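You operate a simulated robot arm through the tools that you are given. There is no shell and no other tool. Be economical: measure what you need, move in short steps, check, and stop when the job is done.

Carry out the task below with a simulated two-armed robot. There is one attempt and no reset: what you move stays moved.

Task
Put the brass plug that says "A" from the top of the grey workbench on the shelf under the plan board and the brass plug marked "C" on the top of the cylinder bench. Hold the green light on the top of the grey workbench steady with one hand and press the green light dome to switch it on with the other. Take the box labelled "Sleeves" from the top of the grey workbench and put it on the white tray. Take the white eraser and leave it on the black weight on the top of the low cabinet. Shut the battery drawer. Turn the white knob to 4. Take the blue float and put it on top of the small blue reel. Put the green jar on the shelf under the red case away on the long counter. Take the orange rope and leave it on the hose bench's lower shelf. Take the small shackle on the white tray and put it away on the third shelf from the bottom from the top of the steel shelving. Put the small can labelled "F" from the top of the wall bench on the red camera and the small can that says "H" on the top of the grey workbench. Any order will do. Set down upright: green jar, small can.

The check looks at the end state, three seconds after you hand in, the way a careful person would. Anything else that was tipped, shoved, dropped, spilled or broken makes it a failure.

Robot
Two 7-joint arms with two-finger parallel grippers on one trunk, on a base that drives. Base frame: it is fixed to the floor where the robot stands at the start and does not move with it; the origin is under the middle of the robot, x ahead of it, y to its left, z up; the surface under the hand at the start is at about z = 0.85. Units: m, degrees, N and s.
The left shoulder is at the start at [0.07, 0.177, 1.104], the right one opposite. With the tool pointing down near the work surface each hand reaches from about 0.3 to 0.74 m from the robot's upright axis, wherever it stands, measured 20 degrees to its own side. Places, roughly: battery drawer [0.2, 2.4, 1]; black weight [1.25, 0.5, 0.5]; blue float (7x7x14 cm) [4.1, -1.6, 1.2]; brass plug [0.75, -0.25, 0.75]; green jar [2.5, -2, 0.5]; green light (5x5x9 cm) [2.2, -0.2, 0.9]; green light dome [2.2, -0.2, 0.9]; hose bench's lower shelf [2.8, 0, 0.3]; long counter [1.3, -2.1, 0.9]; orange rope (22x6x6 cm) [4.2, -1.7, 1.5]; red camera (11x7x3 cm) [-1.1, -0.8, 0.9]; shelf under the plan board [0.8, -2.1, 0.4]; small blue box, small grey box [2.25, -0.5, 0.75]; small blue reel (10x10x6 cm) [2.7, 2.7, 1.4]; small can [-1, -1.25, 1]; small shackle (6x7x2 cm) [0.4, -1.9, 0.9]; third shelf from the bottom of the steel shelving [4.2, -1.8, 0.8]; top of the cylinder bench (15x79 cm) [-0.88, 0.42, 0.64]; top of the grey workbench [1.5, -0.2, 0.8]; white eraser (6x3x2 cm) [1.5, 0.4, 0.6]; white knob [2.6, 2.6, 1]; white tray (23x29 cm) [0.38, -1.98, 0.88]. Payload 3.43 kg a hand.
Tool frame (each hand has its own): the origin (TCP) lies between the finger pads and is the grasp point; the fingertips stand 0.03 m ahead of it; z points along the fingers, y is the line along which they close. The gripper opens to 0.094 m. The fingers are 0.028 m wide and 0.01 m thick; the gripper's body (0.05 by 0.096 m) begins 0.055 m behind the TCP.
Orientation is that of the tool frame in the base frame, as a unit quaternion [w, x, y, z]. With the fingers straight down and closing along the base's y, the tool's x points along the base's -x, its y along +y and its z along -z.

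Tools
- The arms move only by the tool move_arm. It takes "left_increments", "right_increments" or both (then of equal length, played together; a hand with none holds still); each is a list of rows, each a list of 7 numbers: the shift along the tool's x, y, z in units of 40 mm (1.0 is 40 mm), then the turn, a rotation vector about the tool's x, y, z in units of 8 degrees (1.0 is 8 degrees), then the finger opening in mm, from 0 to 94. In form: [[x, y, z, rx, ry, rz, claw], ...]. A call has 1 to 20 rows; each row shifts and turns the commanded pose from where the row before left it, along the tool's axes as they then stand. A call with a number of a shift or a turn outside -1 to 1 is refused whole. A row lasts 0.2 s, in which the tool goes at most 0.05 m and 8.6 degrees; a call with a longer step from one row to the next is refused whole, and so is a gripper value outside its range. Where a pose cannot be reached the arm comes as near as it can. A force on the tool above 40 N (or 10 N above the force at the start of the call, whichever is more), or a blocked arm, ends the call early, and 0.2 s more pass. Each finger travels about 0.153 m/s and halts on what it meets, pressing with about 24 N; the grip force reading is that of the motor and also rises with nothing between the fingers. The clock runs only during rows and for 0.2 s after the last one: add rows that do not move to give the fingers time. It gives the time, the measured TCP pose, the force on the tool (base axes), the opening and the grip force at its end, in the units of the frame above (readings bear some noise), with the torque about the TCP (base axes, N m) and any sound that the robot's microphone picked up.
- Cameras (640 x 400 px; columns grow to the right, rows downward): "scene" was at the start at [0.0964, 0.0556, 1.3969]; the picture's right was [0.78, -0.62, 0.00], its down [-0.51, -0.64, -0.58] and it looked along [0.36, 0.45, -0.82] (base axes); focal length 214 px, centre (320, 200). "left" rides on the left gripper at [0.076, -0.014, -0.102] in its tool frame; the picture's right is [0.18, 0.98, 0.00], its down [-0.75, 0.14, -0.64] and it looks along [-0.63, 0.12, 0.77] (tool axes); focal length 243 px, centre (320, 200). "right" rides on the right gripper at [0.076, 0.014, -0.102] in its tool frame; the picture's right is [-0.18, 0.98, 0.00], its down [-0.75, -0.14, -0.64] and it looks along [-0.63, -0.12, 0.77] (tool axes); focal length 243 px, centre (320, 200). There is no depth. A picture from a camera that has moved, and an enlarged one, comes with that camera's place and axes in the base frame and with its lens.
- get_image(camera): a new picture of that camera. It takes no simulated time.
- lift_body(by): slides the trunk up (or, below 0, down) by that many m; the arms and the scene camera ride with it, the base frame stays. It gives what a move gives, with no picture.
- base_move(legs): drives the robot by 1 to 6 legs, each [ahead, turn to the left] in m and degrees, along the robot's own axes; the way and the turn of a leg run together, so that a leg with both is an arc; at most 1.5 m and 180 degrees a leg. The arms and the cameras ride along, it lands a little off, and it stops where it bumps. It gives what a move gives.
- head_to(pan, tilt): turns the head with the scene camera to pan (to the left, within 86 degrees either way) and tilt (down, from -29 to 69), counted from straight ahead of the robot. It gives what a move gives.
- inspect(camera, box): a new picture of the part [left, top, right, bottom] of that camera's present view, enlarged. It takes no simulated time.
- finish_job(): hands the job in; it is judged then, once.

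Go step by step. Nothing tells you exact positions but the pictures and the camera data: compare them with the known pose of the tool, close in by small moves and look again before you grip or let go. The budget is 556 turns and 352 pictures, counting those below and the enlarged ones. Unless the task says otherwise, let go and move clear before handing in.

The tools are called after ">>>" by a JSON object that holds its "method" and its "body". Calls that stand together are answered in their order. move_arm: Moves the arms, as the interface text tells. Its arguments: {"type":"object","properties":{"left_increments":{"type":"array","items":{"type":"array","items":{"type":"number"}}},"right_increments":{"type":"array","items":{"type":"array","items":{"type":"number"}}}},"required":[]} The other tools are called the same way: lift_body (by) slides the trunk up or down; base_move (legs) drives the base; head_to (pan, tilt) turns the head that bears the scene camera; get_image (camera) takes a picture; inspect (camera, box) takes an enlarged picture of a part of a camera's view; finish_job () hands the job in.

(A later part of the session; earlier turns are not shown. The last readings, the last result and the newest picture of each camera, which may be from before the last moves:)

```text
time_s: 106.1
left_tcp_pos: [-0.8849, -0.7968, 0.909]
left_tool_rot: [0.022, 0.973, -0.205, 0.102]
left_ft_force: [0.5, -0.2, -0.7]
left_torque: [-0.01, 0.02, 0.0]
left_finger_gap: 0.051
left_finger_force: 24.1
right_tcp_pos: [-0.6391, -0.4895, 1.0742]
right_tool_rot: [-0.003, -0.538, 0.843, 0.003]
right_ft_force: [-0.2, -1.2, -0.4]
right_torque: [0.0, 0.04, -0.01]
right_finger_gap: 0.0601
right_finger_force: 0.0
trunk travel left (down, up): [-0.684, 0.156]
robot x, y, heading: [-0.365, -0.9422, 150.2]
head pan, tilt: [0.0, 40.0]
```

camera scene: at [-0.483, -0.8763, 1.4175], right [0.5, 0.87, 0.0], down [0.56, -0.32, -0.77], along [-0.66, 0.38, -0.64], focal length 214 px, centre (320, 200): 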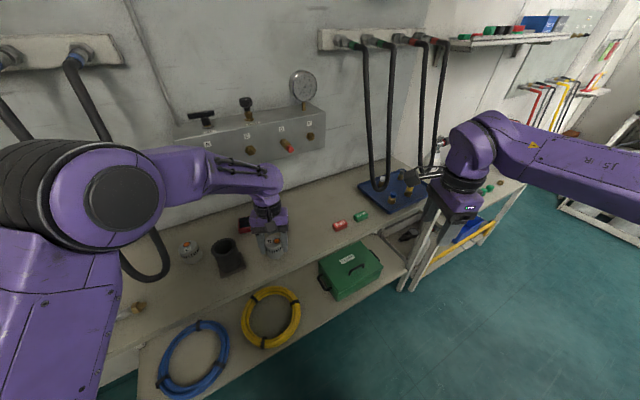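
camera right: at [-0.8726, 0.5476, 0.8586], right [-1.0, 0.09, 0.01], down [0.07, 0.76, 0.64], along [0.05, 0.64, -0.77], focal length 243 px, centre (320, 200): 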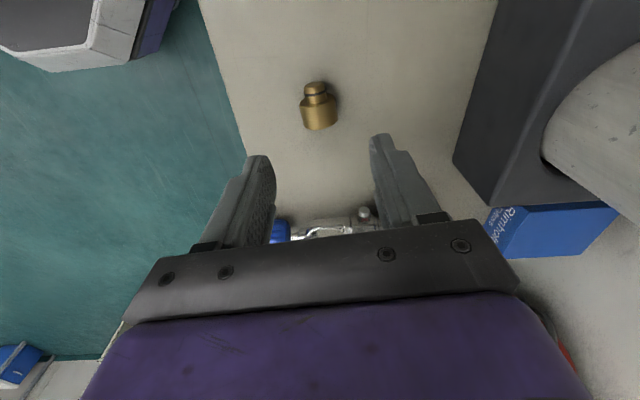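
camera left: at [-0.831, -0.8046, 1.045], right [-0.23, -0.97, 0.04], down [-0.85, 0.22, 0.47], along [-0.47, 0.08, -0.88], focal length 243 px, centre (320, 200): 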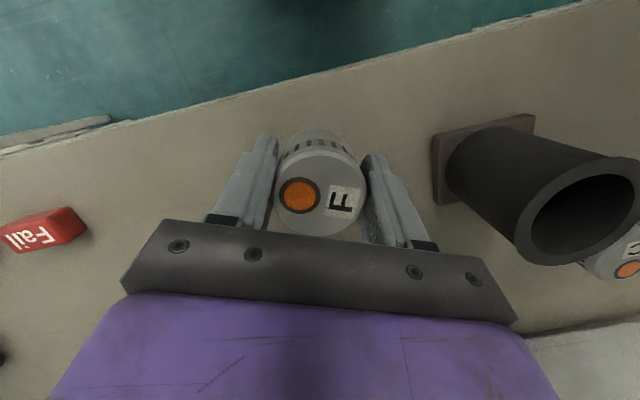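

>>> {"method": "move_arm", "body": {"left_increments": [[-0.01, 0, 0.05, 0, 0, 0, 30], [-0.01, 0, 0.05, 0, 0, 0, 30], [-0.01, 0, 0.05, 0, 0, 0, 30], [0, 0, 0, 0, 0, 0, 30]]}}

```text
time_s: 107.1
left_tcp_pos: [-0.8852, -0.7973, 0.9052]
left_tool_rot: [0.021, 0.974, -0.204, 0.099]
left_ft_force: [-4.3, 0.1, 14.5]
left_torque: [0.08, -0.01, 0.04]
left_finger_gap: 0.0507
left_finger_force: 23.8
right_tcp_pos: [-0.6386, -0.4889, 1.0749]
right_tool_rot: [-0.003, -0.538, 0.843, 0.003]
right_ft_force: [0.1, -0.4, -0.1]
right_torque: [0.0, 0.01, 0.05]
right_finger_gap: 0.0601
right_finger_force: 0.0
trunk travel left (down, up): [-0.684, 0.156]
robot x, y, heading: [-0.3674, -0.942, 150.3]
head pan, tilt: [0.0, 40.0]
```

Contact. Release, tilt the hand back in place, and look.

>>> {"method": "move_arm", "body": {"left_increments": [[0, 0, 0, 0, 0, 0, 60], [0, 0, 0, 0, 0, 0, 80], [0.1, 0, -0.4, 0, 0, 0, 84], [0, 0, 0, 0, -0.8, 0, 84], [0, 0, 0, 0, -0.8, 0, 84], [0, 0, 0, 0, -0.8, 0, 84], [0, 0, 0, 0, -0.8, 0, 84], [0, 0, 0, 0, -0.8, 0, 84], [0, 0, 0, 0, -0.8, 0, 84], [0, 0, 0, 0, -0.6, 0, 84]]}}

>>> {"method": "get_image", "body": {"camera": "left"}}

>>> {"method": "get_image", "body": {"camera": "scene"}}

```text
time_s: 109.3
left_tcp_pos: [-0.8891, -0.8009, 0.9249]
left_tool_rot: [-0.071, 0.947, -0.18, -0.258]
left_ft_force: [0.4, 0.2, -0.4]
left_torque: [0.02, 0.0, -0.02]
left_finger_gap: 0.0839
left_finger_force: 0.0
right_tcp_pos: [-0.6398, -0.4893, 1.0768]
right_tool_rot: [-0.003, -0.538, 0.843, 0.002]
right_ft_force: [0.1, 0.0, 0.3]
right_torque: [-0.05, -0.02, 0.0]
right_finger_gap: 0.0601
right_finger_force: 0.0
trunk travel left (down, up): [-0.684, 0.156]
robot x, y, heading: [-0.3658, -0.9437, 150.0]
head pan, tilt: [0.0, 40.0]
```

```text
292 pictures are left
camera left: at [-0.7761, -0.8333, 0.9728], right [-0.22, -0.97, -0.14], down [-0.36, -0.05, 0.93], along [-0.91, 0.26, -0.34], focal length 243 px, centre (320, 200)
```

left: 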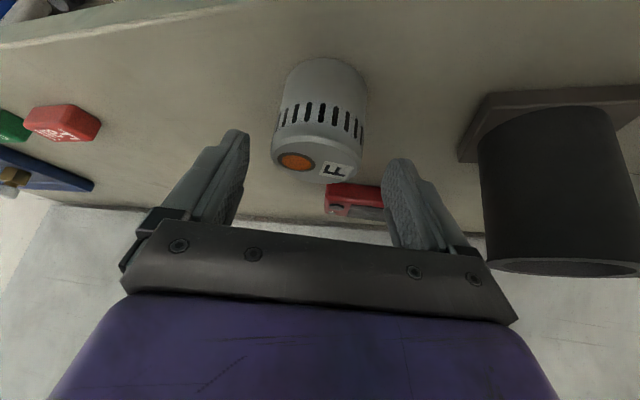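

```text
291 pictures are left
camera scene: at [-0.4836, -0.8763, 1.4174], right [0.5, 0.87, 0.0], down [0.56, -0.32, -0.77], along [-0.66, 0.38, -0.64], focal length 214 px, centre (320, 200)
```

scene: 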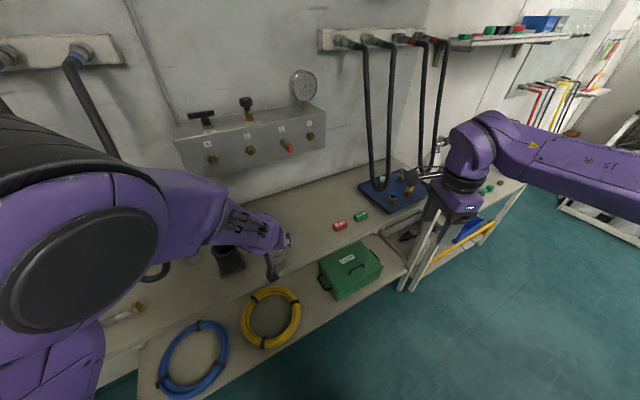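

The can stands upright between the tilted fingers. Adjust slightly down and grip.

>>> {"method": "move_arm", "body": {"left_increments": [[0.16, -0.02, 0.15, 0, 0, 0, 84], [0.16, -0.02, 0.15, 0, 0, 0, 84], [0, 0, 0, 0, 0, 0, 50], [0, 0, 0, 0, 0, 0, 30], [0, 0, 0, 0, 0, 0, 30], [0, 0, 0, 0, 0, 0, 30]]}}

>>> {"method": "get_image", "body": {"camera": "left"}}

```text
time_s: 110.7
left_tcp_pos: [-0.885, -0.7959, 0.9178]
left_tool_rot: [-0.08, 0.945, -0.178, -0.264]
left_ft_force: [0.7, 4.1, 15.2]
left_torque: [0.01, 0.15, -0.04]
left_finger_gap: 0.0486
left_finger_force: 24.0
right_tcp_pos: [-0.6381, -0.4871, 1.0751]
right_tool_rot: [-0.003, -0.539, 0.843, 0.003]
right_ft_force: [0.3, 0.5, 0.3]
right_torque: [-0.02, 0.01, -0.01]
right_finger_gap: 0.06
right_finger_force: 0.1
trunk travel left (down, up): [-0.684, 0.156]
robot x, y, heading: [-0.3665, -0.9427, 150.1]
head pan, tilt: [0.0, 40.0]
```

```text
290 pictures are left
camera left: at [-0.7707, -0.829, 0.9643], right [-0.22, -0.96, -0.15], down [-0.35, -0.07, 0.93], along [-0.91, 0.26, -0.32], focal length 243 px, centre (320, 200)
```

left: 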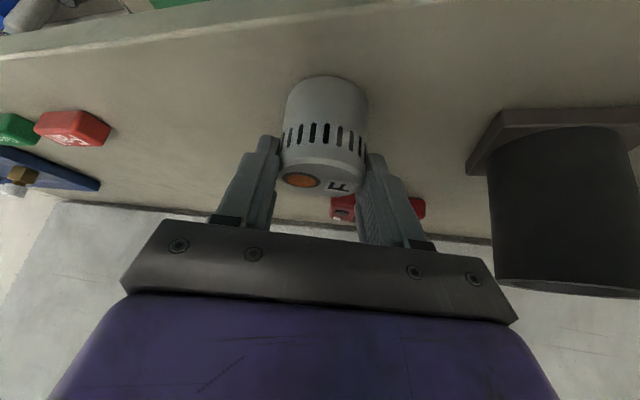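

>>> {"method": "move_arm", "body": {"left_increments": [[-0.06, 0, -0.15, 0, 0, 0, 20], [-0.12, 0, -0.25, 0, 0, 0, 20], [0, 0, 0, 0, 0, 0, 20]]}}

>>> {"method": "get_image", "body": {"camera": "left"}}

```text
time_s: 111.5
left_tcp_pos: [-0.8806, -0.8015, 0.9234]
left_tool_rot: [-0.066, 0.945, -0.186, -0.26]
left_ft_force: [-0.6, 0.2, -1.2]
left_torque: [0.0, -0.04, 0.0]
left_finger_gap: 0.0486
left_finger_force: 24.0
right_tcp_pos: [-0.6398, -0.4875, 1.074]
right_tool_rot: [-0.003, -0.539, 0.843, 0.004]
right_ft_force: [0.2, -0.9, 0.5]
right_torque: [-0.02, -0.01, 0.0]
right_finger_gap: 0.0601
right_finger_force: 0.1
trunk travel left (down, up): [-0.684, 0.156]
robot x, y, heading: [-0.3692, -0.9388, 150.0]
head pan, tilt: [0.0, 40.0]
```

```text
289 pictures are left
camera left: at [-0.7671, -0.8339, 0.9721], right [-0.23, -0.97, -0.12], down [-0.35, -0.03, 0.93], along [-0.91, 0.26, -0.34], focal length 243 px, centre (320, 200)
```

left: 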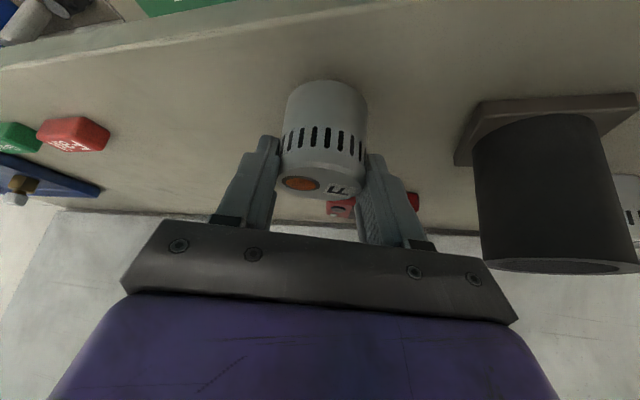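

>>> {"method": "move_arm", "body": {"left_increments": [[-0.25, 0, -0.42, 0, 0, 0, 20], [-0.25, 0, -0.42, 0, 0, 0, 20], [-0.25, 0, -0.42, 0, 0, 0, 20], [0, 0, 0, 0, 0, 0, 20]]}}

>>> {"method": "get_image", "body": {"camera": "left"}}

>>> {"method": "get_image", "body": {"camera": "scene"}}

```text
time_s: 112.5
left_tcp_pos: [-0.8759, -0.7985, 0.9798]
left_tool_rot: [-0.055, 0.942, -0.199, -0.265]
left_ft_force: [-0.3, 0.8, -1.0]
left_torque: [-0.06, 0.01, 0.0]
left_finger_gap: 0.0485
left_finger_force: 23.8
right_tcp_pos: [-0.6407, -0.4877, 1.075]
right_tool_rot: [-0.003, -0.538, 0.843, 0.003]
right_ft_force: [0.2, -0.2, 0.1]
right_torque: [0.03, 0.01, -0.01]
right_finger_gap: 0.0599
right_finger_force: 0.1
trunk travel left (down, up): [-0.684, 0.156]
robot x, y, heading: [-0.3667, -0.9416, 150.0]
head pan, tilt: [0.0, 40.0]
```

```text
288 pictures are left
camera left: at [-0.7636, -0.8327, 1.0271], right [-0.25, -0.96, -0.09], down [-0.34, 0.0, 0.94], along [-0.91, 0.27, -0.33], focal length 243 px, centre (320, 200)
```

left: 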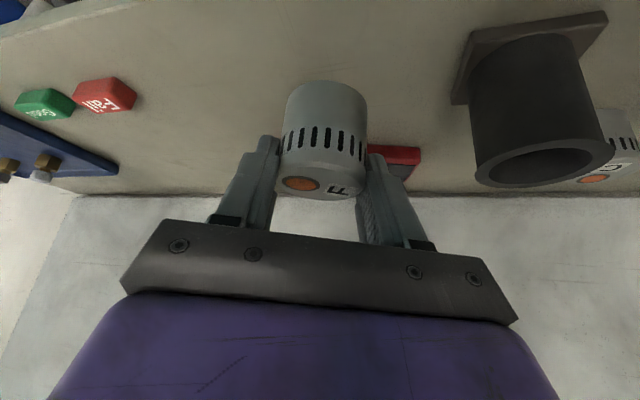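

```text
287 pictures are left
camera scene: at [-0.4833, -0.8752, 1.4174], right [0.5, 0.87, 0.0], down [0.56, -0.32, -0.77], along [-0.66, 0.38, -0.64], focal length 214 px, centre (320, 200)
```

scene: 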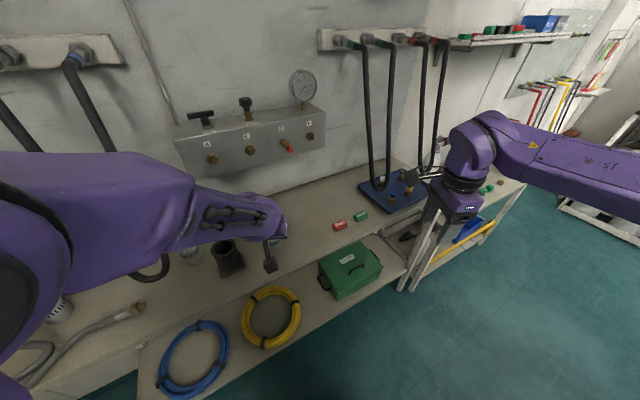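

F is held. I level it and move it over the red camera.

>>> {"method": "move_arm", "body": {"left_increments": [[-0.56, 0.42, 0.31, 0.48, 0, 0, 20], [-0.56, 0.42, 0.31, 0, 0, 0, 20], [-0.56, 0.42, 0.31, 0, 0, 0, 20], [-0.56, 0.42, 0.31, 0, 0, 0, 20], [0, 0, 0, 0, 0, 0, 20]]}}

>>> {"method": "get_image", "body": {"camera": "left"}}

>>> {"method": "get_image", "body": {"camera": "scene"}}

```text
time_s: 113.7
left_tcp_pos: [-0.9974, -0.8156, 0.9806]
left_tool_rot: [-0.086, 0.94, -0.207, -0.259]
left_ft_force: [-0.2, 0.1, -1.8]
left_torque: [-0.02, -0.03, 0.01]
left_finger_gap: 0.0489
left_finger_force: 23.9
right_tcp_pos: [-0.639, -0.4887, 1.0748]
right_tool_rot: [-0.003, -0.537, 0.843, 0.003]
right_ft_force: [0.4, -0.2, 0.7]
right_torque: [0.0, 0.0, 0.03]
right_finger_gap: 0.0599
right_finger_force: 0.0
trunk travel left (down, up): [-0.684, 0.156]
robot x, y, heading: [-0.3649, -0.9428, 150.2]
head pan, tilt: [0.0, 40.0]
```

```text
286 pictures are left
camera left: at [-0.8872, -0.856, 1.0289], right [-0.28, -0.95, -0.15], down [-0.36, -0.04, 0.93], along [-0.89, 0.32, -0.33], focal length 243 px, centre (320, 200)
```

left: 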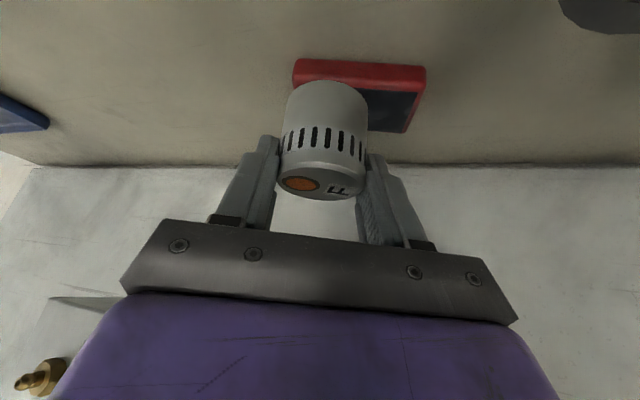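

```text
285 pictures are left
camera scene: at [-0.4821, -0.8752, 1.4175], right [0.5, 0.87, 0.0], down [0.56, -0.32, -0.77], along [-0.66, 0.38, -0.64], focal length 214 px, centre (320, 200)
```

scene: 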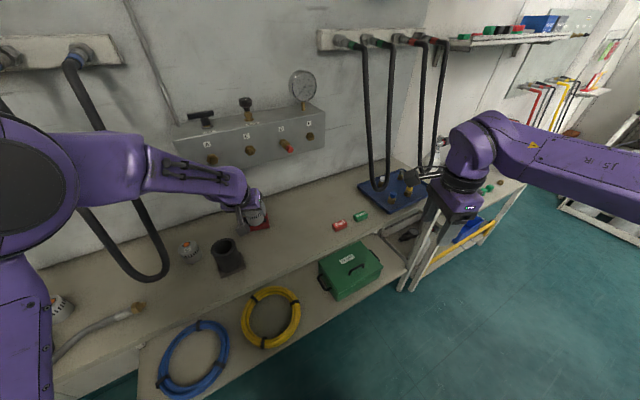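

>>> {"method": "move_arm", "body": {"left_increments": [[-0.585, 0.57, 0.32, 0, 0, 0, 20], [0.13, 0, 0.21, 0, 0, 0, 20], [0.13, 0, 0.21, 0, 0, 0, 20], [0, 0, 0, 0, 0, 0, 20]]}}

>>> {"method": "get_image", "body": {"camera": "left"}}

>>> {"method": "inspect", "body": {"camera": "scene", "box": [190, 150, 350, 270]}}

```text
time_s: 114.7
left_tcp_pos: [-1.0311, -0.8247, 0.9603]
left_tool_rot: [-0.087, 0.94, -0.208, -0.257]
left_ft_force: [0.2, -0.2, -1.0]
left_torque: [0.0, 0.0, 0.02]
left_finger_gap: 0.0488
left_finger_force: 24.2
right_tcp_pos: [-0.6404, -0.4891, 1.0745]
right_tool_rot: [-0.003, -0.538, 0.843, 0.002]
right_ft_force: [0.5, 0.1, -0.1]
right_torque: [0.02, -0.03, 0.0]
right_finger_gap: 0.0601
right_finger_force: 0.0
trunk travel left (down, up): [-0.684, 0.156]
robot x, y, heading: [-0.3698, -0.9443, 150.3]
head pan, tilt: [0.0, 40.0]
```

```text
284 pictures are left
camera left: at [-0.9208, -0.8649, 1.008], right [-0.28, -0.95, -0.15], down [-0.36, -0.04, 0.93], along [-0.89, 0.32, -0.33], focal length 243 px, centre (320, 200)
```

left: 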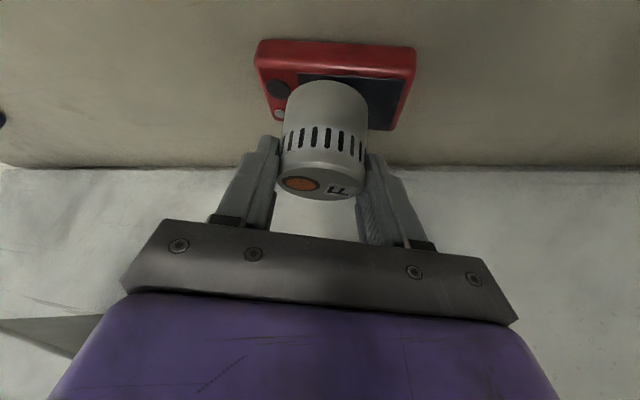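

```text
3.33 times, centred on (270, 210) of scene
camera zoom: at [-0.4839, -0.8761, 1.4174], right [0.5, 0.87, 0.0], down [0.56, -0.32, -0.77], along [-0.66, 0.38, -0.64], focal length 715 px, centre (487, 167)
```

zoom: 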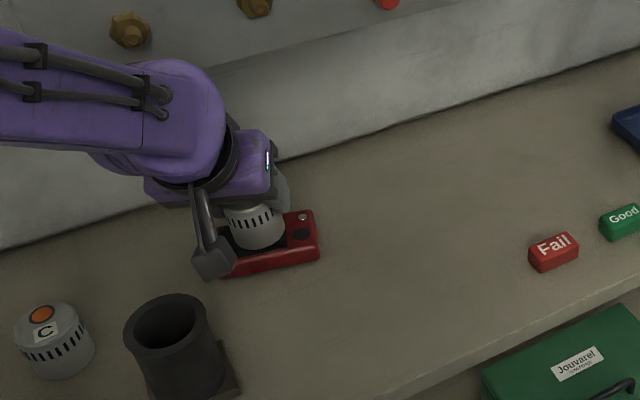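

>>> {"method": "move_arm", "body": {"left_increments": [[-0.135, 0, 0.08, 0, 0, 0, 20], [0.04, 0, 0.064, 0, 0, 0, 20], [0.04, 0, 0.064, 0, 0, 0, 20], [0.04, 0, 0.064, 0, 0, 0, 20], [0.04, 0, 0.064, 0, 0, 0, 20], [0, 0, 0, 0, 0, 0, 20]]}}

```text
time_s: 116.1
left_tcp_pos: [-1.0359, -0.8207, 0.9488]
left_tool_rot: [-0.087, 0.94, -0.208, -0.256]
left_ft_force: [0.6, -0.5, -1.6]
left_torque: [-0.01, -0.02, 0.0]
left_finger_gap: 0.0488
left_finger_force: 23.8
right_tcp_pos: [-0.6396, -0.4884, 1.0746]
right_tool_rot: [-0.003, -0.539, 0.843, 0.004]
right_ft_force: [0.7, -1.1, 0.0]
right_torque: [0.05, 0.01, 0.01]
right_finger_gap: 0.06
right_finger_force: 0.1
trunk travel left (down, up): [-0.684, 0.156]
robot x, y, heading: [-0.3676, -0.9434, 150.4]
head pan, tilt: [0.0, 40.0]
```

>>> {"method": "move_arm", "body": {"left_increments": [[0.03, 0, 0.05, 0, 0, 0, 20], [0.03, 0, 0.05, 0, 0, 0, 20], [0.03, 0, 0.05, 0, 0, 0, 20], [0, 0, 0, 0, 0, 0, 20]]}}

>>> {"method": "get_image", "body": {"camera": "left"}}

```text
time_s: 117.1
left_tcp_pos: [-1.0363, -0.821, 0.9421]
left_tool_rot: [-0.087, 0.94, -0.207, -0.257]
left_ft_force: [-0.5, 0.1, -1.5]
left_torque: [0.0, 0.0, 0.01]
left_finger_gap: 0.0487
left_finger_force: 23.7
right_tcp_pos: [-0.6392, -0.4883, 1.0758]
right_tool_rot: [-0.003, -0.538, 0.843, 0.003]
right_ft_force: [0.1, 0.4, 0.3]
right_torque: [0.05, -0.01, -0.01]
right_finger_gap: 0.0599
right_finger_force: 0.0
trunk travel left (down, up): [-0.684, 0.156]
robot x, y, heading: [-0.3688, -0.9407, 150.2]
head pan, tilt: [0.0, 40.0]
```

```text
282 pictures are left
camera left: at [-0.9259, -0.8611, 0.9897], right [-0.28, -0.95, -0.15], down [-0.36, -0.04, 0.93], along [-0.89, 0.32, -0.33], focal length 243 px, centre (320, 200)
```

left: 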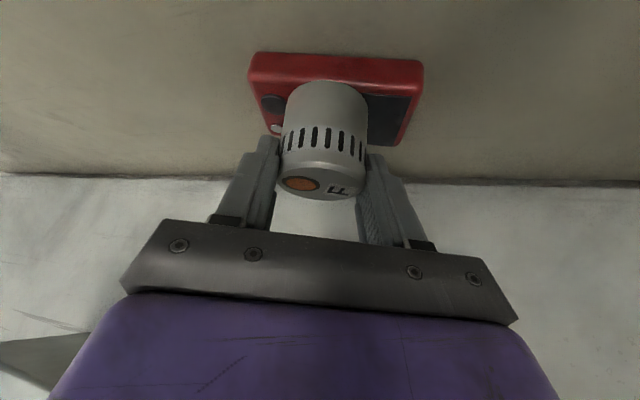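

Can sits slightly toward the camera's front edge; I shift it back 12 mm.

>>> {"method": "move_arm", "body": {"left_increments": [[-0.08, 0, -0.13, 0, 0, 0, 20], [-0.26, 0.06, 0.155, 0, 0, 0, 20], [0.08, 0, 0.13, 0, 0, 0, 20], [0.03, 0, 0.05, 0, 0, 0, 20], [0.03, 0, 0.05, 0, 0, 0, 20], [0, 0, 0, 0, 0, 0, 20]]}}

>>> {"method": "get_image", "body": {"camera": "left"}}

```text
time_s: 118.5
left_tcp_pos: [-1.0476, -0.8171, 0.9386]
left_tool_rot: [-0.087, 0.94, -0.207, -0.259]
left_ft_force: [-1.8, -0.3, 9.2]
left_torque: [-0.16, 0.2, -0.02]
left_finger_gap: 0.0486
left_finger_force: 24.4
right_tcp_pos: [-0.6382, -0.4886, 1.0764]
right_tool_rot: [-0.003, -0.537, 0.843, 0.003]
right_ft_force: [-0.4, -0.2, 0.1]
right_torque: [-0.01, 0.01, 0.0]
right_finger_gap: 0.06
right_finger_force: 0.0
trunk travel left (down, up): [-0.684, 0.156]
robot x, y, heading: [-0.3662, -0.9446, 150.3]
head pan, tilt: [0.0, 40.0]
```

```text
281 pictures are left
camera left: at [-0.9374, -0.8576, 0.9871], right [-0.28, -0.95, -0.15], down [-0.36, -0.04, 0.93], along [-0.89, 0.32, -0.33], focal length 243 px, centre (320, 200)
```

left: 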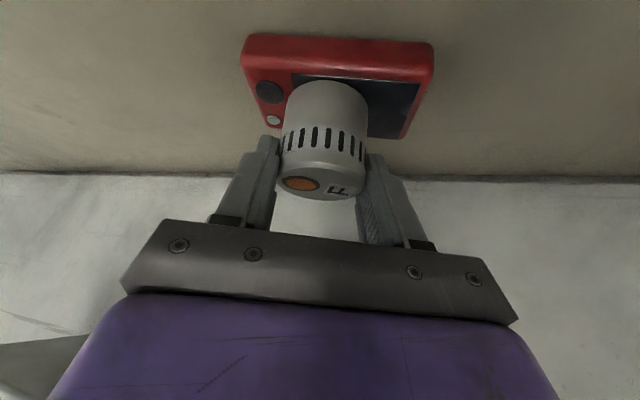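

The can rests on the camera (9 N contact). Release and withdraw along the tool axis.

>>> {"method": "move_arm", "body": {"left_increments": [[0, 0, 0, 0, 0, 0, 55], [0, 0, 0, 0, 0, 0, 65], [0, 0, 0, 0, 0, 0, 78], [0, 0, -0.4, 0, 0, 0, 78], [0, 0, -0.8, 0, 0, 0, 78], [0, 0, -1, 0, 0, 0, 78], [0, 0, -1, 0, 0, 0, 78]]}}

>>> {"method": "get_image", "body": {"camera": "left"}}

```text
time_s: 120.1
left_tcp_pos: [-0.9903, -0.8548, 1.0474]
left_tool_rot: [-0.087, 0.94, -0.208, -0.257]
left_ft_force: [0.4, -0.9, 1.5]
left_torque: [-0.01, 0.02, -0.02]
left_finger_gap: 0.0778
left_finger_force: 0.1
right_tcp_pos: [-0.6383, -0.4887, 1.0775]
right_tool_rot: [-0.004, -0.538, 0.843, 0.005]
right_ft_force: [-0.2, 0.0, 0.4]
right_torque: [0.02, 0.04, 0.04]
right_finger_gap: 0.0597
right_finger_force: 0.1
trunk travel left (down, up): [-0.684, 0.156]
robot x, y, heading: [-0.366, -0.9407, 150.1]
head pan, tilt: [0.0, 40.0]
```

```text
280 pictures are left
camera left: at [-0.8798, -0.8934, 1.0959], right [-0.28, -0.95, -0.15], down [-0.36, -0.04, 0.93], along [-0.89, 0.32, -0.33], focal length 243 px, centre (320, 200)
```

left: 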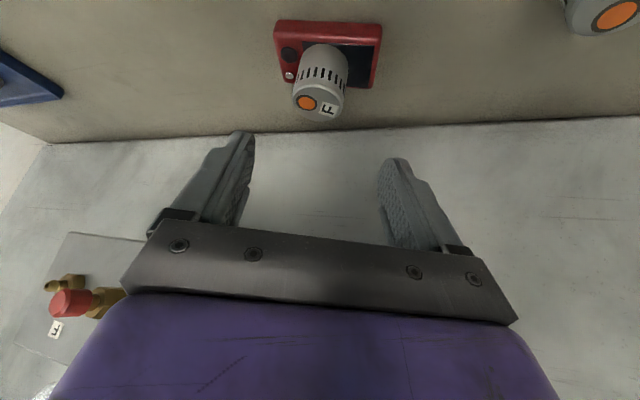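

F now rests on the red camera. I back up, straighten the hand, and return to the channel for H.

>>> {"method": "base_move", "body": {"legs": [[-0.17, 0]]}}

>>> {"method": "move_arm", "body": {"left_increments": [[0.3, 0, 0, -0.4, 0.8, 0, 80], [0.3, 0, 0, 0, 0.8, 0, 80], [0.3, 0, 0, 0, 0.8, 0, 80], [0.3, 0, 0, 0, 0.8, 0, 80], [0.3, 0, 0, 0, 0.7, 0, 80], [0, 0, 0, 0, 0, 0, 80]]}}

```text
time_s: 121.5
left_tcp_pos: [-0.8438, -0.9389, 1.0467]
left_tool_rot: [-0.087, 0.94, -0.207, -0.257]
left_ft_force: [-0.9, -0.4, 0.9]
left_torque: [-0.01, -0.01, 0.01]
left_finger_gap: 0.0781
left_finger_force: 0.1
right_tcp_pos: [-0.491, -0.5736, 1.0755]
right_tool_rot: [-0.003, -0.539, 0.842, 0.002]
right_ft_force: [0.7, 0.5, 0.1]
right_torque: [-0.02, -0.02, 0.02]
right_finger_gap: 0.0601
right_finger_force: 0.1
trunk travel left (down, up): [-0.684, 0.156]
robot x, y, heading: [-0.2207, -1.0284, 150.3]
head pan, tilt: [0.0, 40.0]
```

```text
time_s: 123.0
left_tcp_pos: [-0.7922, -0.9615, 1.0274]
left_tool_rot: [-0.004, 0.978, -0.21, 0.001]
left_ft_force: [-0.3, 0.2, 0.4]
left_torque: [0.01, 0.03, 0.01]
left_finger_gap: 0.0801
left_finger_force: 0.2
right_tcp_pos: [-0.4907, -0.5753, 1.0767]
right_tool_rot: [-0.004, -0.539, 0.842, 0.003]
right_ft_force: [-0.5, -0.6, 0.6]
right_torque: [0.02, 0.0, 0.02]
right_finger_gap: 0.0601
right_finger_force: 0.1
trunk travel left (down, up): [-0.684, 0.156]
robot x, y, heading: [-0.2175, -1.0311, 150.2]
head pan, tilt: [0.0, 40.0]
```

>>> {"method": "base_move", "body": {"legs": [[0, 29.8], [0.16, 0]]}}

>>> {"method": "get_image", "body": {"camera": "left"}}

>>> {"method": "get_image", "body": {"camera": "scene"}}

```text
time_s: 125.8
left_tcp_pos: [-0.909, -1.252, 1.0287]
left_tool_rot: [-0.004, 0.999, 0.047, -0.001]
left_ft_force: [0.0, -0.5, 0.2]
left_torque: [0.0, -0.01, 0.04]
left_finger_gap: 0.0799
left_finger_force: 0.1
right_tcp_pos: [-0.8384, -0.7686, 1.0755]
right_tool_rot: [0.004, 0.736, -0.677, -0.002]
right_ft_force: [0.0, -0.1, -0.3]
right_torque: [0.01, -0.05, 0.01]
right_finger_gap: 0.06
right_finger_force: 0.1
trunk travel left (down, up): [-0.684, 0.156]
robot x, y, heading: [-0.3812, -1.0285, 180.0]
head pan, tilt: [0.0, 40.0]
```

```text
279 pictures are left
camera left: at [-0.8347, -1.2317, 1.1304], right [0.28, -0.96, -0.01], down [-0.74, -0.22, 0.64], along [-0.62, -0.17, -0.77], focal length 243 px, centre (320, 200)
```

left: 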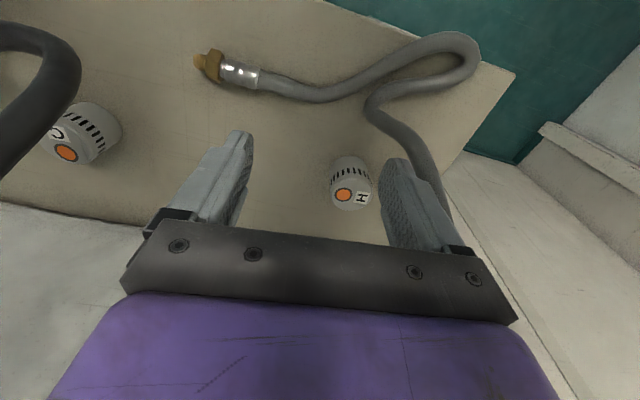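

```text
278 pictures are left
camera scene: at [-0.5105, -1.0277, 1.4176], right [0.0, 1.0, 0.0], down [0.64, 0.0, -0.77], along [-0.77, 0.0, -0.64], focal length 214 px, centre (320, 200)
```

scene: 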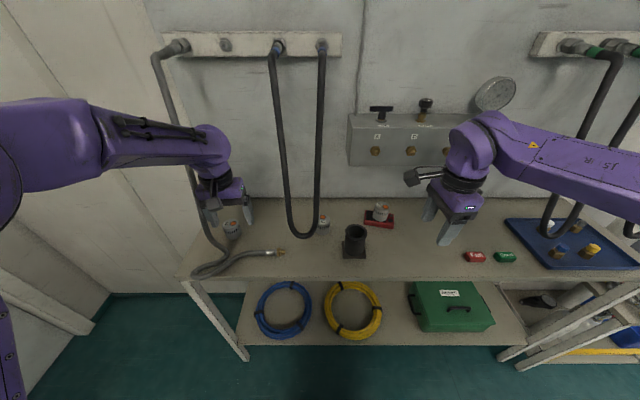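

>>> {"method": "move_arm", "body": {"left_increments": [[-0.9, -0.25, 0, 0, 0, 0, 84], [-0.95, -0.25, 0, 0, 0, 0, 84], [0, 0, 0, 0, 0, -1, 84], [0, 0, 0, 0, 0, -1, 84], [0, 0, 0, 0, 0, -1, 84], [0, 0, 0, 0, 0, -1, 84], [0, 0, 0, 0, 0, -1, 84], [0, 0, 0, 0, 0, -1, 84], [0, 0, 0, 0, 0, -1, 84], [0, 0, 0, 0, 0, -1, 84], [0, 0, 0, 0, 0, -1, 84], [0, 0, 0, 0, 0, -1, 84], [0, 0, 0, 0, 0, -0.6, 84], [-0.5, 0, 0, 0, -0.7, 0, 84], [-0.5, 0, 0, 0, -0.7, 0, 84], [-0.4, 0, 0, 0, -0.7, 0, 84]]}}

>>> {"method": "get_image", "body": {"camera": "left"}}

>>> {"method": "get_image", "body": {"camera": "scene"}}

```text
time_s: 129.2
left_tcp_pos: [-0.986, -1.2958, 1.0336]
left_tool_rot: [0.101, 0.699, 0.701, -0.101]
left_ft_force: [0.1, 0.2, 0.1]
left_torque: [0.01, 0.02, -0.01]
left_finger_gap: 0.0837
left_finger_force: 0.0
right_tcp_pos: [-0.8384, -0.7683, 1.0756]
right_tool_rot: [0.004, 0.736, -0.677, -0.002]
right_ft_force: [0.5, -0.6, -0.5]
right_torque: [0.02, -0.01, -0.05]
right_finger_gap: 0.06
right_finger_force: 0.1
trunk travel left (down, up): [-0.684, 0.156]
robot x, y, heading: [-0.3776, -1.0256, 180.0]
head pan, tilt: [0.0, 40.0]
```

```text
277 pictures are left
camera left: at [-1.0011, -1.1931, 1.1094], right [0.98, 0.18, -0.05], down [0.14, -0.54, 0.83], along [0.12, -0.82, -0.56], focal length 243 px, centre (320, 200)
```

left: 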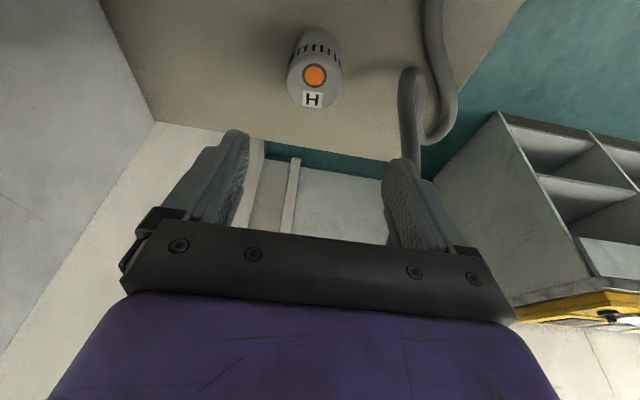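

```text
276 pictures are left
camera scene: at [-0.5117, -1.0274, 1.4174], right [0.0, 1.0, 0.0], down [0.64, 0.0, -0.77], along [-0.77, 0.0, -0.64], focal length 214 px, centre (320, 200)
```

scene: 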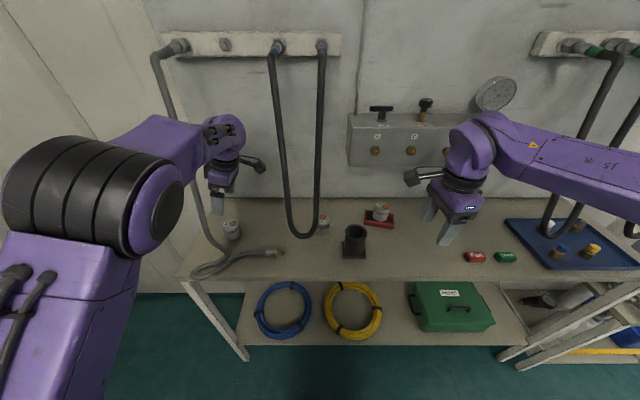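

>>> {"method": "move_arm", "body": {"left_increments": [[0.13, -0.048, 0.617, 0, 0, 0, 84], [0.13, -0.048, 0.617, 0, 0, 0, 84], [0.13, -0.048, 0.617, 0, 0, 0, 84], [0.13, -0.048, 0.617, 0, 0, 0, 84], [0.1, -0.048, 0.4, 0, 0, 0, 84]]}}

>>> {"method": "get_image", "body": {"camera": "left"}}

```text
time_s: 130.4
left_tcp_pos: [-0.9952, -1.3047, 0.9158]
left_tool_rot: [0.101, 0.699, 0.701, -0.102]
left_ft_force: [0.3, -0.4, 0.1]
left_torque: [-0.02, -0.02, -0.03]
left_finger_gap: 0.0839
left_finger_force: 0.0
right_tcp_pos: [-0.8397, -0.7689, 1.0752]
right_tool_rot: [0.004, 0.736, -0.677, -0.002]
right_ft_force: [0.3, -0.8, 0.2]
right_torque: [-0.02, 0.02, 0.0]
right_finger_gap: 0.0598
right_finger_force: 0.0
trunk travel left (down, up): [-0.684, 0.156]
robot x, y, heading: [-0.38, -1.0221, 179.5]
head pan, tilt: [0.0, 40.0]
```

```text
275 pictures are left
camera left: at [-1.0106, -1.202, 0.9913], right [0.98, 0.18, -0.05], down [0.14, -0.54, 0.83], along [0.12, -0.82, -0.56], focal length 243 px, centre (320, 200)
```

left: 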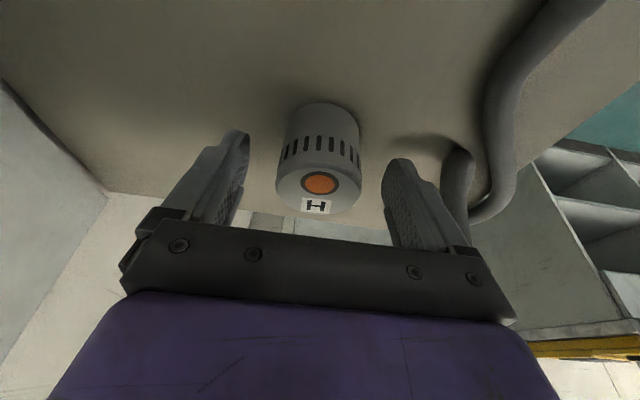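

>>> {"method": "move_arm", "body": {"left_increments": [[0.05, 0, 0.2, 0, 0, 0, 80], [0, 0, 0, 0, 0, 0, 50], [0, 0, 0, 0, 0, 0, 30], [0, 0, 0, 0, 0, 0, 30], [0, 0, 0, 0, 0, 0, 30], [-0.08, 0, -0.3, 0, 0, 0, 30], [-0.08, 0, -0.3, 0, 0, 0, 30]]}}

>>> {"method": "get_image", "body": {"camera": "left"}}

```text
time_s: 132.0
left_tcp_pos: [-0.9943, -1.3043, 0.9339]
left_tool_rot: [0.101, 0.699, 0.701, -0.101]
left_ft_force: [0.5, -0.5, 0.0]
left_torque: [0.0, -0.01, -0.02]
left_finger_gap: 0.0527
left_finger_force: 24.4
right_tcp_pos: [-0.8384, -0.7671, 1.0749]
right_tool_rot: [0.004, 0.736, -0.677, -0.003]
right_ft_force: [-0.6, 0.0, -0.5]
right_torque: [0.02, -0.03, -0.01]
right_finger_gap: 0.06
right_finger_force: 0.0
trunk travel left (down, up): [-0.684, 0.156]
robot x, y, heading: [-0.3764, -1.0269, 180.0]
head pan, tilt: [0.0, 40.0]
```

```text
274 pictures are left
camera left: at [-1.0096, -1.2015, 1.0082], right [0.98, 0.18, -0.05], down [0.14, -0.54, 0.83], along [0.12, -0.82, -0.56], focal length 243 px, centre (320, 200)
```

left: 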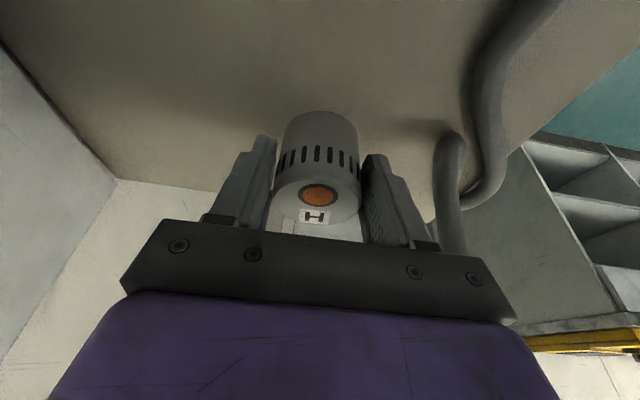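

H is held. Reverse out of the channel.

>>> {"method": "move_arm", "body": {"left_increments": [[-0.2, 0, -0.7, 0, 0, 0, 30], [-0.2, 0, -0.7, 0, 0, 0, 30], [0.5, 0, 0, 0, 0.7, 0, 30], [0.5, 0, 0, 0, 0.7, 0, 30], [0.4, 0, 0, 0, 0.7, 0, 30], [0, 0, 0, 0, 0, 1, 30], [0, 0, 0, 0, 0, 1, 30], [0, 0, 0, 0, 0, 1, 30], [0, 0, 0, 0, 0, 1, 30], [0, 0, 0, 0, 0, 1, 30], [0, 0, 0, 0, 0, 1, 30], [0, 0, 0, 0, 0, 1, 30], [0, 0, 0, 0, 0, 1, 30], [0, 0, 0, 0, 0, 1, 30], [0, 0, 0, 0, 0, 1, 30], [0, 0, 0, 0, 0, 0.6, 30], [0.9, 0, -0.2, 0, 0, 0, 30], [0.9, 0, -0.2, 0, 0, 0, 30], [0.9, 0, -0.2, 0, 0, 0, 30], [0.5, 0, -0.2, 0, 0, 0, 30]]}}

>>> {"method": "base_move", "body": {"legs": [[-0.25, 0]]}}

>>> {"method": "get_image", "body": {"camera": "scene"}}

>>> {"method": "get_image", "body": {"camera": "left"}}

```text
time_s: 136.2
left_tcp_pos: [-0.865, -1.2367, 1.0115]
left_tool_rot: [-0.004, 0.999, 0.047, -0.001]
left_ft_force: [-0.5, 0.3, -0.5]
left_torque: [-0.02, 0.01, 0.02]
left_finger_gap: 0.0528
left_finger_force: 23.8
right_tcp_pos: [-0.838, -0.7673, 1.0758]
right_tool_rot: [0.003, 0.736, -0.677, -0.002]
right_ft_force: [-0.1, -0.3, 0.1]
right_torque: [-0.04, 0.0, -0.02]
right_finger_gap: 0.0602
right_finger_force: 0.1
trunk travel left (down, up): [-0.684, 0.156]
robot x, y, heading: [-0.3779, -1.0248, 179.8]
head pan, tilt: [0.0, 40.0]
```

```text
time_s: 138.1
left_tcp_pos: [-0.6182, -1.2385, 1.0112]
left_tool_rot: [-0.003, 0.999, 0.047, -0.001]
left_ft_force: [0.4, -1.0, -1.1]
left_torque: [0.01, 0.0, -0.01]
left_finger_gap: 0.0529
left_finger_force: 24.3
right_tcp_pos: [-0.5894, -0.7698, 1.0736]
right_tool_rot: [0.003, 0.736, -0.677, -0.002]
right_ft_force: [0.5, -0.3, -0.2]
right_torque: [0.01, -0.01, -0.05]
right_finger_gap: 0.0601
right_finger_force: 0.0
trunk travel left (down, up): [-0.684, 0.156]
robot x, y, heading: [-0.1269, -1.0285, 179.8]
head pan, tilt: [0.0, 40.0]
```

```text
273 pictures are left
camera scene: at [-0.2631, -1.0288, 1.4173], right [0.0, 1.0, 0.0], down [0.64, 0.0, -0.77], along [-0.77, 0.0, -0.64], focal length 214 px, centre (320, 200)
```

scene: 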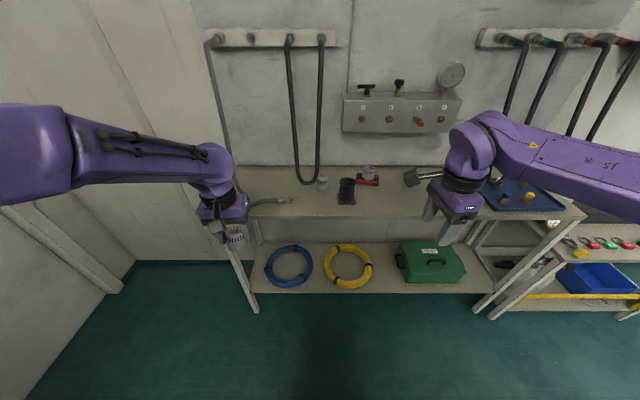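

```text
272 pictures are left
camera left: at [-0.544, -1.2171, 1.1128], right [0.28, -0.96, -0.01], down [-0.74, -0.22, 0.64], along [-0.62, -0.17, -0.77], focal length 243 px, centre (320, 200)
```

left: 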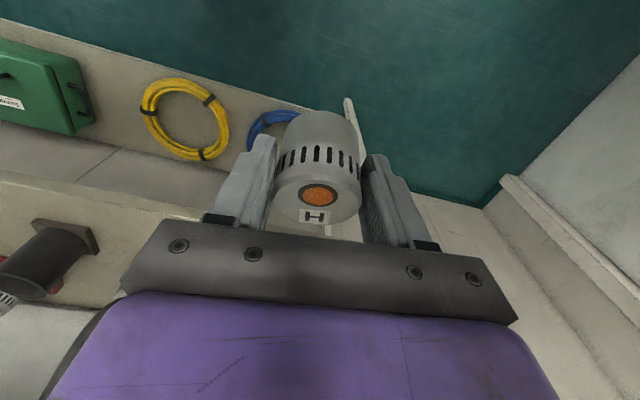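

H held. Drive around to the west end of the grey workbench to set H down there.

>>> {"method": "base_move", "body": {"legs": [[0, -90], [0.9, 0], [0, -90], [0.12, 0]]}}

>>> {"method": "get_image", "body": {"camera": "scene"}}

>>> {"method": "get_image", "body": {"camera": "left"}}

```text
time_s: 151.3
left_tcp_pos: [0.4932, 0.0867, 1.011]
left_tool_rot: [0.001, -0.044, 0.999, -0.003]
left_ft_force: [-0.4, 0.4, -0.9]
left_torque: [-0.05, 0.0, -0.04]
left_finger_gap: 0.0524
left_finger_force: 24.2
right_tcp_pos: [0.4623, -0.3829, 1.0744]
right_tool_rot: [0.002, 0.68, 0.734, 0.004]
right_ft_force: [0.4, 0.0, 0.1]
right_torque: [-0.02, -0.01, 0.0]
right_finger_gap: 0.0599
right_finger_force: 0.1
trunk travel left (down, up): [-0.684, 0.156]
robot x, y, heading: [0.0066, -0.1195, -0.6]
head pan, tilt: [0.0, 40.0]
```

```text
271 pictures are left
camera scene: at [0.1387, -0.1228, 1.4175], right [-0.01, -1.0, 0.0], down [-0.64, 0.01, -0.77], along [0.77, -0.01, -0.64], focal length 214 px, centre (320, 200)
```

scene: 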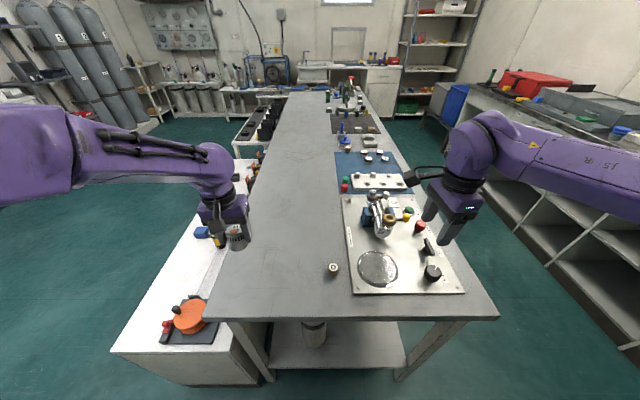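

```text
270 pictures are left
camera left: at [0.4175, 0.0677, 1.1133], right [-0.27, 0.96, -0.01], down [0.74, 0.21, 0.64], along [0.62, 0.17, -0.77], focal length 243 px, centre (320, 200)
```

left: 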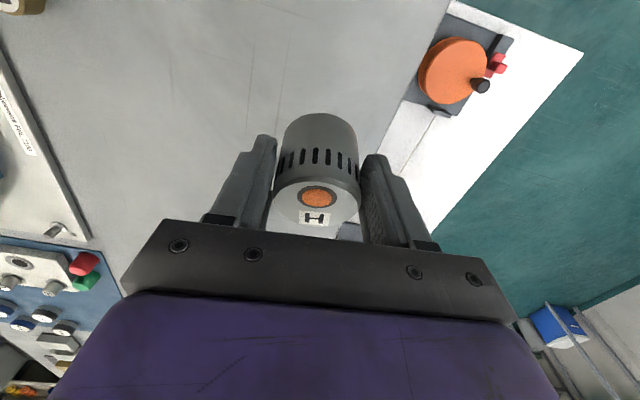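

Tilt to bring the can upright and lower it at about (0.53, 0.04).

>>> {"method": "move_arm", "body": {"left_increments": [[0, 0, 0, 0, -0.7, 0, 30], [0, 0, 0, 0, -0.7, 0, 30], [0, 0, 0, 0, -0.7, 0, 30], [0, -0.31, 0.69, 0, 0, 0, 30], [0, -0.31, 0.69, 0, 0, 0, 30], [0, -0.31, 0.69, 0, 0, 0, 30], [0, -0.31, 0.65, 0, 0, 0, 30], [0, 0, 0, 0, 0, 0, 30]]}}

>>> {"method": "get_image", "body": {"camera": "left"}}

```text
time_s: 153.1
left_tcp_pos: [0.5292, 0.0404, 0.9069]
left_tool_rot: [0.147, -0.045, 0.988, 0.003]
left_ft_force: [-0.5, 0.3, -1.1]
left_torque: [0.0, 0.0, 0.02]
left_finger_gap: 0.0528
left_finger_force: 24.4
right_tcp_pos: [0.4625, -0.3828, 1.0746]
right_tool_rot: [0.002, 0.68, 0.733, 0.004]
right_ft_force: [-0.1, -0.5, -0.4]
right_torque: [-0.02, -0.01, 0.0]
right_finger_gap: 0.06
right_finger_force: 0.1
trunk travel left (down, up): [-0.684, 0.156]
robot x, y, heading: [0.0007, -0.1222, -0.6]
head pan, tilt: [0.0, 40.0]
```

```text
269 pictures are left
camera left: at [0.4269, 0.0188, 0.983], right [-0.26, 0.96, -0.06], down [0.52, 0.19, 0.83], along [0.81, 0.19, -0.55], focal length 243 px, centre (320, 200)
```

left: 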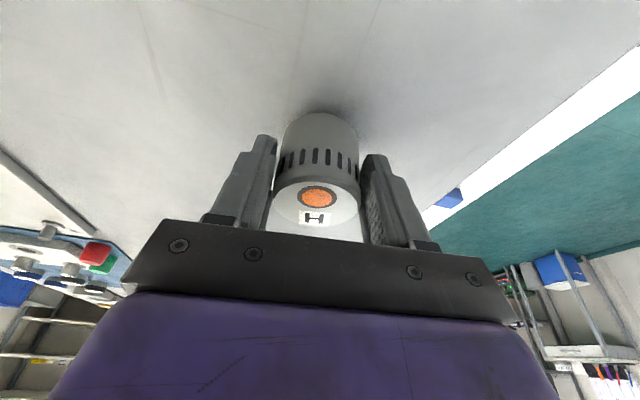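

Nearly down; lower gently to contact.

>>> {"method": "move_arm", "body": {"left_increments": [[0.08, 0, 0.28, 0, 0, 0, 30], [0.03, 0, 0.1, 0, 0, 0, 30], [0.02, 0, 0.07, 0, 0, 0, 30], [0.02, 0, 0.06, 0, 0, 0, 30], [0.02, 0, 0.06, 0, 0, 0, 30], [0, 0, 0, 0, 0, 0, 30]]}}

```text
time_s: 154.5
left_tcp_pos: [0.5281, 0.0392, 0.8852]
left_tool_rot: [0.147, -0.044, 0.988, 0.003]
left_ft_force: [1.6, 3.1, 16.7]
left_torque: [0.17, -0.19, 0.05]
left_finger_gap: 0.0528
left_finger_force: 24.0
right_tcp_pos: [0.4622, -0.3837, 1.0778]
right_tool_rot: [0.003, 0.68, 0.733, 0.005]
right_ft_force: [-0.6, 0.8, -0.1]
right_torque: [0.0, 0.01, 0.0]
right_finger_gap: 0.0599
right_finger_force: 0.1
trunk travel left (down, up): [-0.684, 0.156]
robot x, y, heading: [0.002, -0.1211, -0.5]
head pan, tilt: [0.0, 40.0]
```

>>> {"method": "move_arm", "body": {"left_increments": [[0, 0, 0, 0, 0, 0, 60], [0, 0, 0, 0, 0, 0, 70], [0, 0, 0, 0, 0, 0, 84], [0, 0, -0.5, 0, 0, 0, 84], [0, 0, -0.9, 0, 0, 0, 84], [0, 0, -1, 0, 0, 0, 84], [0, 0, -1, 0, 0, 0, 84]]}}

>>> {"method": "get_image", "body": {"camera": "left"}}

```text
time_s: 156.1
left_tcp_pos: [0.4876, 0.0361, 1.0147]
left_tool_rot: [0.146, -0.044, 0.988, 0.004]
left_ft_force: [-0.6, 0.3, -0.1]
left_torque: [-0.02, -0.01, 0.0]
left_finger_gap: 0.0841
left_finger_force: 0.1
right_tcp_pos: [0.4611, -0.383, 1.0749]
right_tool_rot: [0.003, 0.679, 0.734, 0.004]
right_ft_force: [0.1, 0.6, 0.0]
right_torque: [0.03, 0.01, 0.01]
right_finger_gap: 0.0601
right_finger_force: 0.0
trunk travel left (down, up): [-0.684, 0.156]
robot x, y, heading: [0.0007, -0.1219, -0.5]
head pan, tilt: [0.0, 40.0]
```

```text
268 pictures are left
camera left: at [0.3861, 0.0146, 1.0899], right [-0.26, 0.96, -0.06], down [0.52, 0.19, 0.83], along [0.81, 0.19, -0.55], focal length 243 px, centre (320, 200)
```

left: 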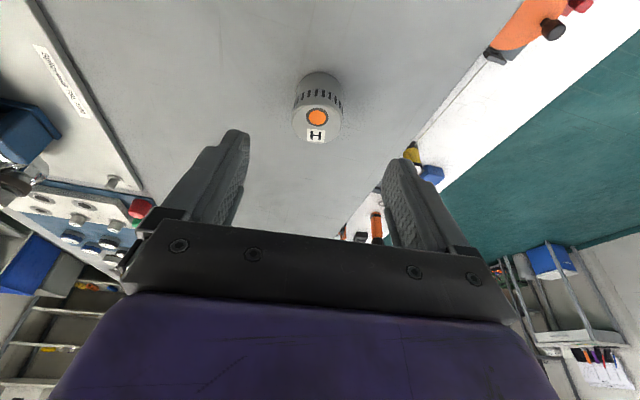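

H stands on the workbench. Next the eraser and black weight on the low cabinet: I drive round to the left aisle.

>>> {"method": "base_move", "body": {"legs": [[-0.05, 0], [0, 90.5], [1.22, 0], [0, -90], [1.3, 0], [0, -90]]}}

>>> {"method": "head_to", "body": {"pan": 0, "tilt": 50}}

>>> {"method": "get_image", "body": {"camera": "scene"}}

```text
time_s: 180.4
left_tcp_pos: [1.4121, 0.6351, 1.0142]
left_tool_rot: [0.107, 0.658, 0.738, -0.1]
left_ft_force: [0.4, -0.5, 0.9]
left_torque: [-0.01, -0.01, 0.0]
left_finger_gap: 0.0842
left_finger_force: 0.0
right_tcp_pos: [0.9921, 0.6511, 1.0762]
right_tool_rot: [0.004, 0.999, 0.05, 0.002]
right_ft_force: [-0.3, -0.5, 1.5]
right_torque: [0.01, 0.02, -0.02]
right_finger_gap: 0.0598
right_finger_force: 0.0
trunk travel left (down, up): [-0.684, 0.156]
robot x, y, heading: [1.2441, 1.1194, -89.0]
head pan, tilt: [0.0, 40.0]
```

```text
time_s: 181.1
left_tcp_pos: [1.4116, 0.635, 1.0133]
left_tool_rot: [0.107, 0.659, 0.738, -0.1]
left_ft_force: [0.1, -0.5, -0.7]
left_torque: [0.02, 0.05, 0.02]
left_finger_gap: 0.084
left_finger_force: 0.1
right_tcp_pos: [0.993, 0.6509, 1.0755]
right_tool_rot: [0.005, 0.999, 0.05, 0.001]
right_ft_force: [-0.5, -0.2, 0.2]
right_torque: [0.01, -0.01, 0.01]
right_finger_gap: 0.0597
right_finger_force: 0.0
trunk travel left (down, up): [-0.684, 0.156]
robot x, y, heading: [1.247, 1.1175, -89.1]
head pan, tilt: [0.0, 50.0]
```

```text
267 pictures are left
camera scene: at [1.2462, 0.9891, 1.4033], right [-1.0, -0.02, 0.0], down [-0.01, 0.77, -0.64], along [0.01, -0.64, -0.77], focal length 214 px, centre (320, 200)
```

scene: 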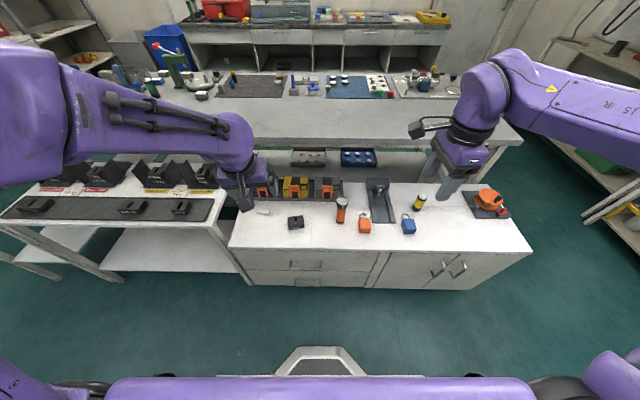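

>>> {"method": "inspect", "body": {"camera": "scene", "box": [225, 160, 385, 260]}}

>>> {"method": "get_image", "body": {"camera": "left"}}

```text
4.00 times, centred on (305, 210) of scene
camera zoom: at [1.2462, 0.9891, 1.4033], right [-1.0, -0.02, 0.0], down [-0.01, 0.77, -0.64], along [0.01, -0.64, -0.77], focal length 858 px, centre (380, 160)
```

zoom: 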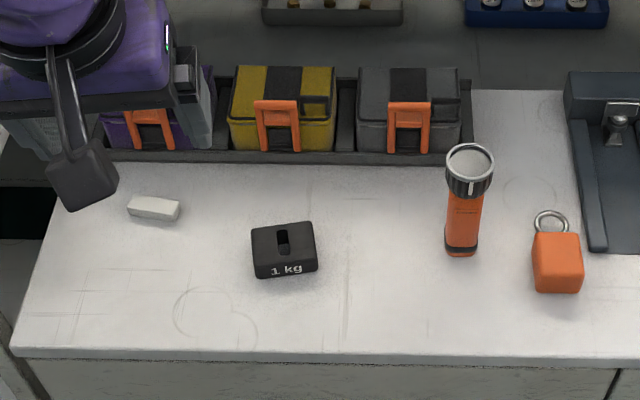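

```text
265 pictures are left
camera left: at [1.3861, 0.736, 1.0891], right [0.96, 0.29, -0.06], down [0.21, -0.52, 0.83], along [0.21, -0.81, -0.55], focal length 243 px, centre (320, 200)
```

left: 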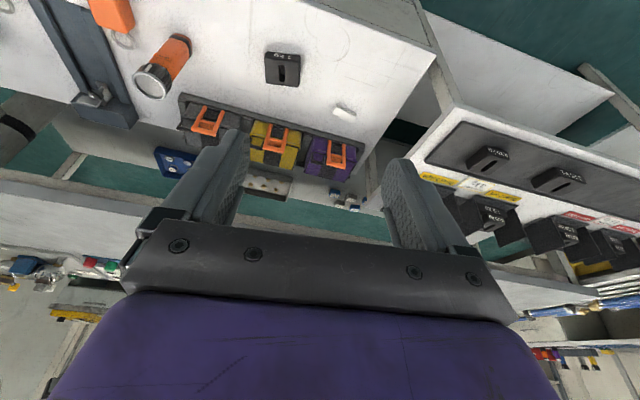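

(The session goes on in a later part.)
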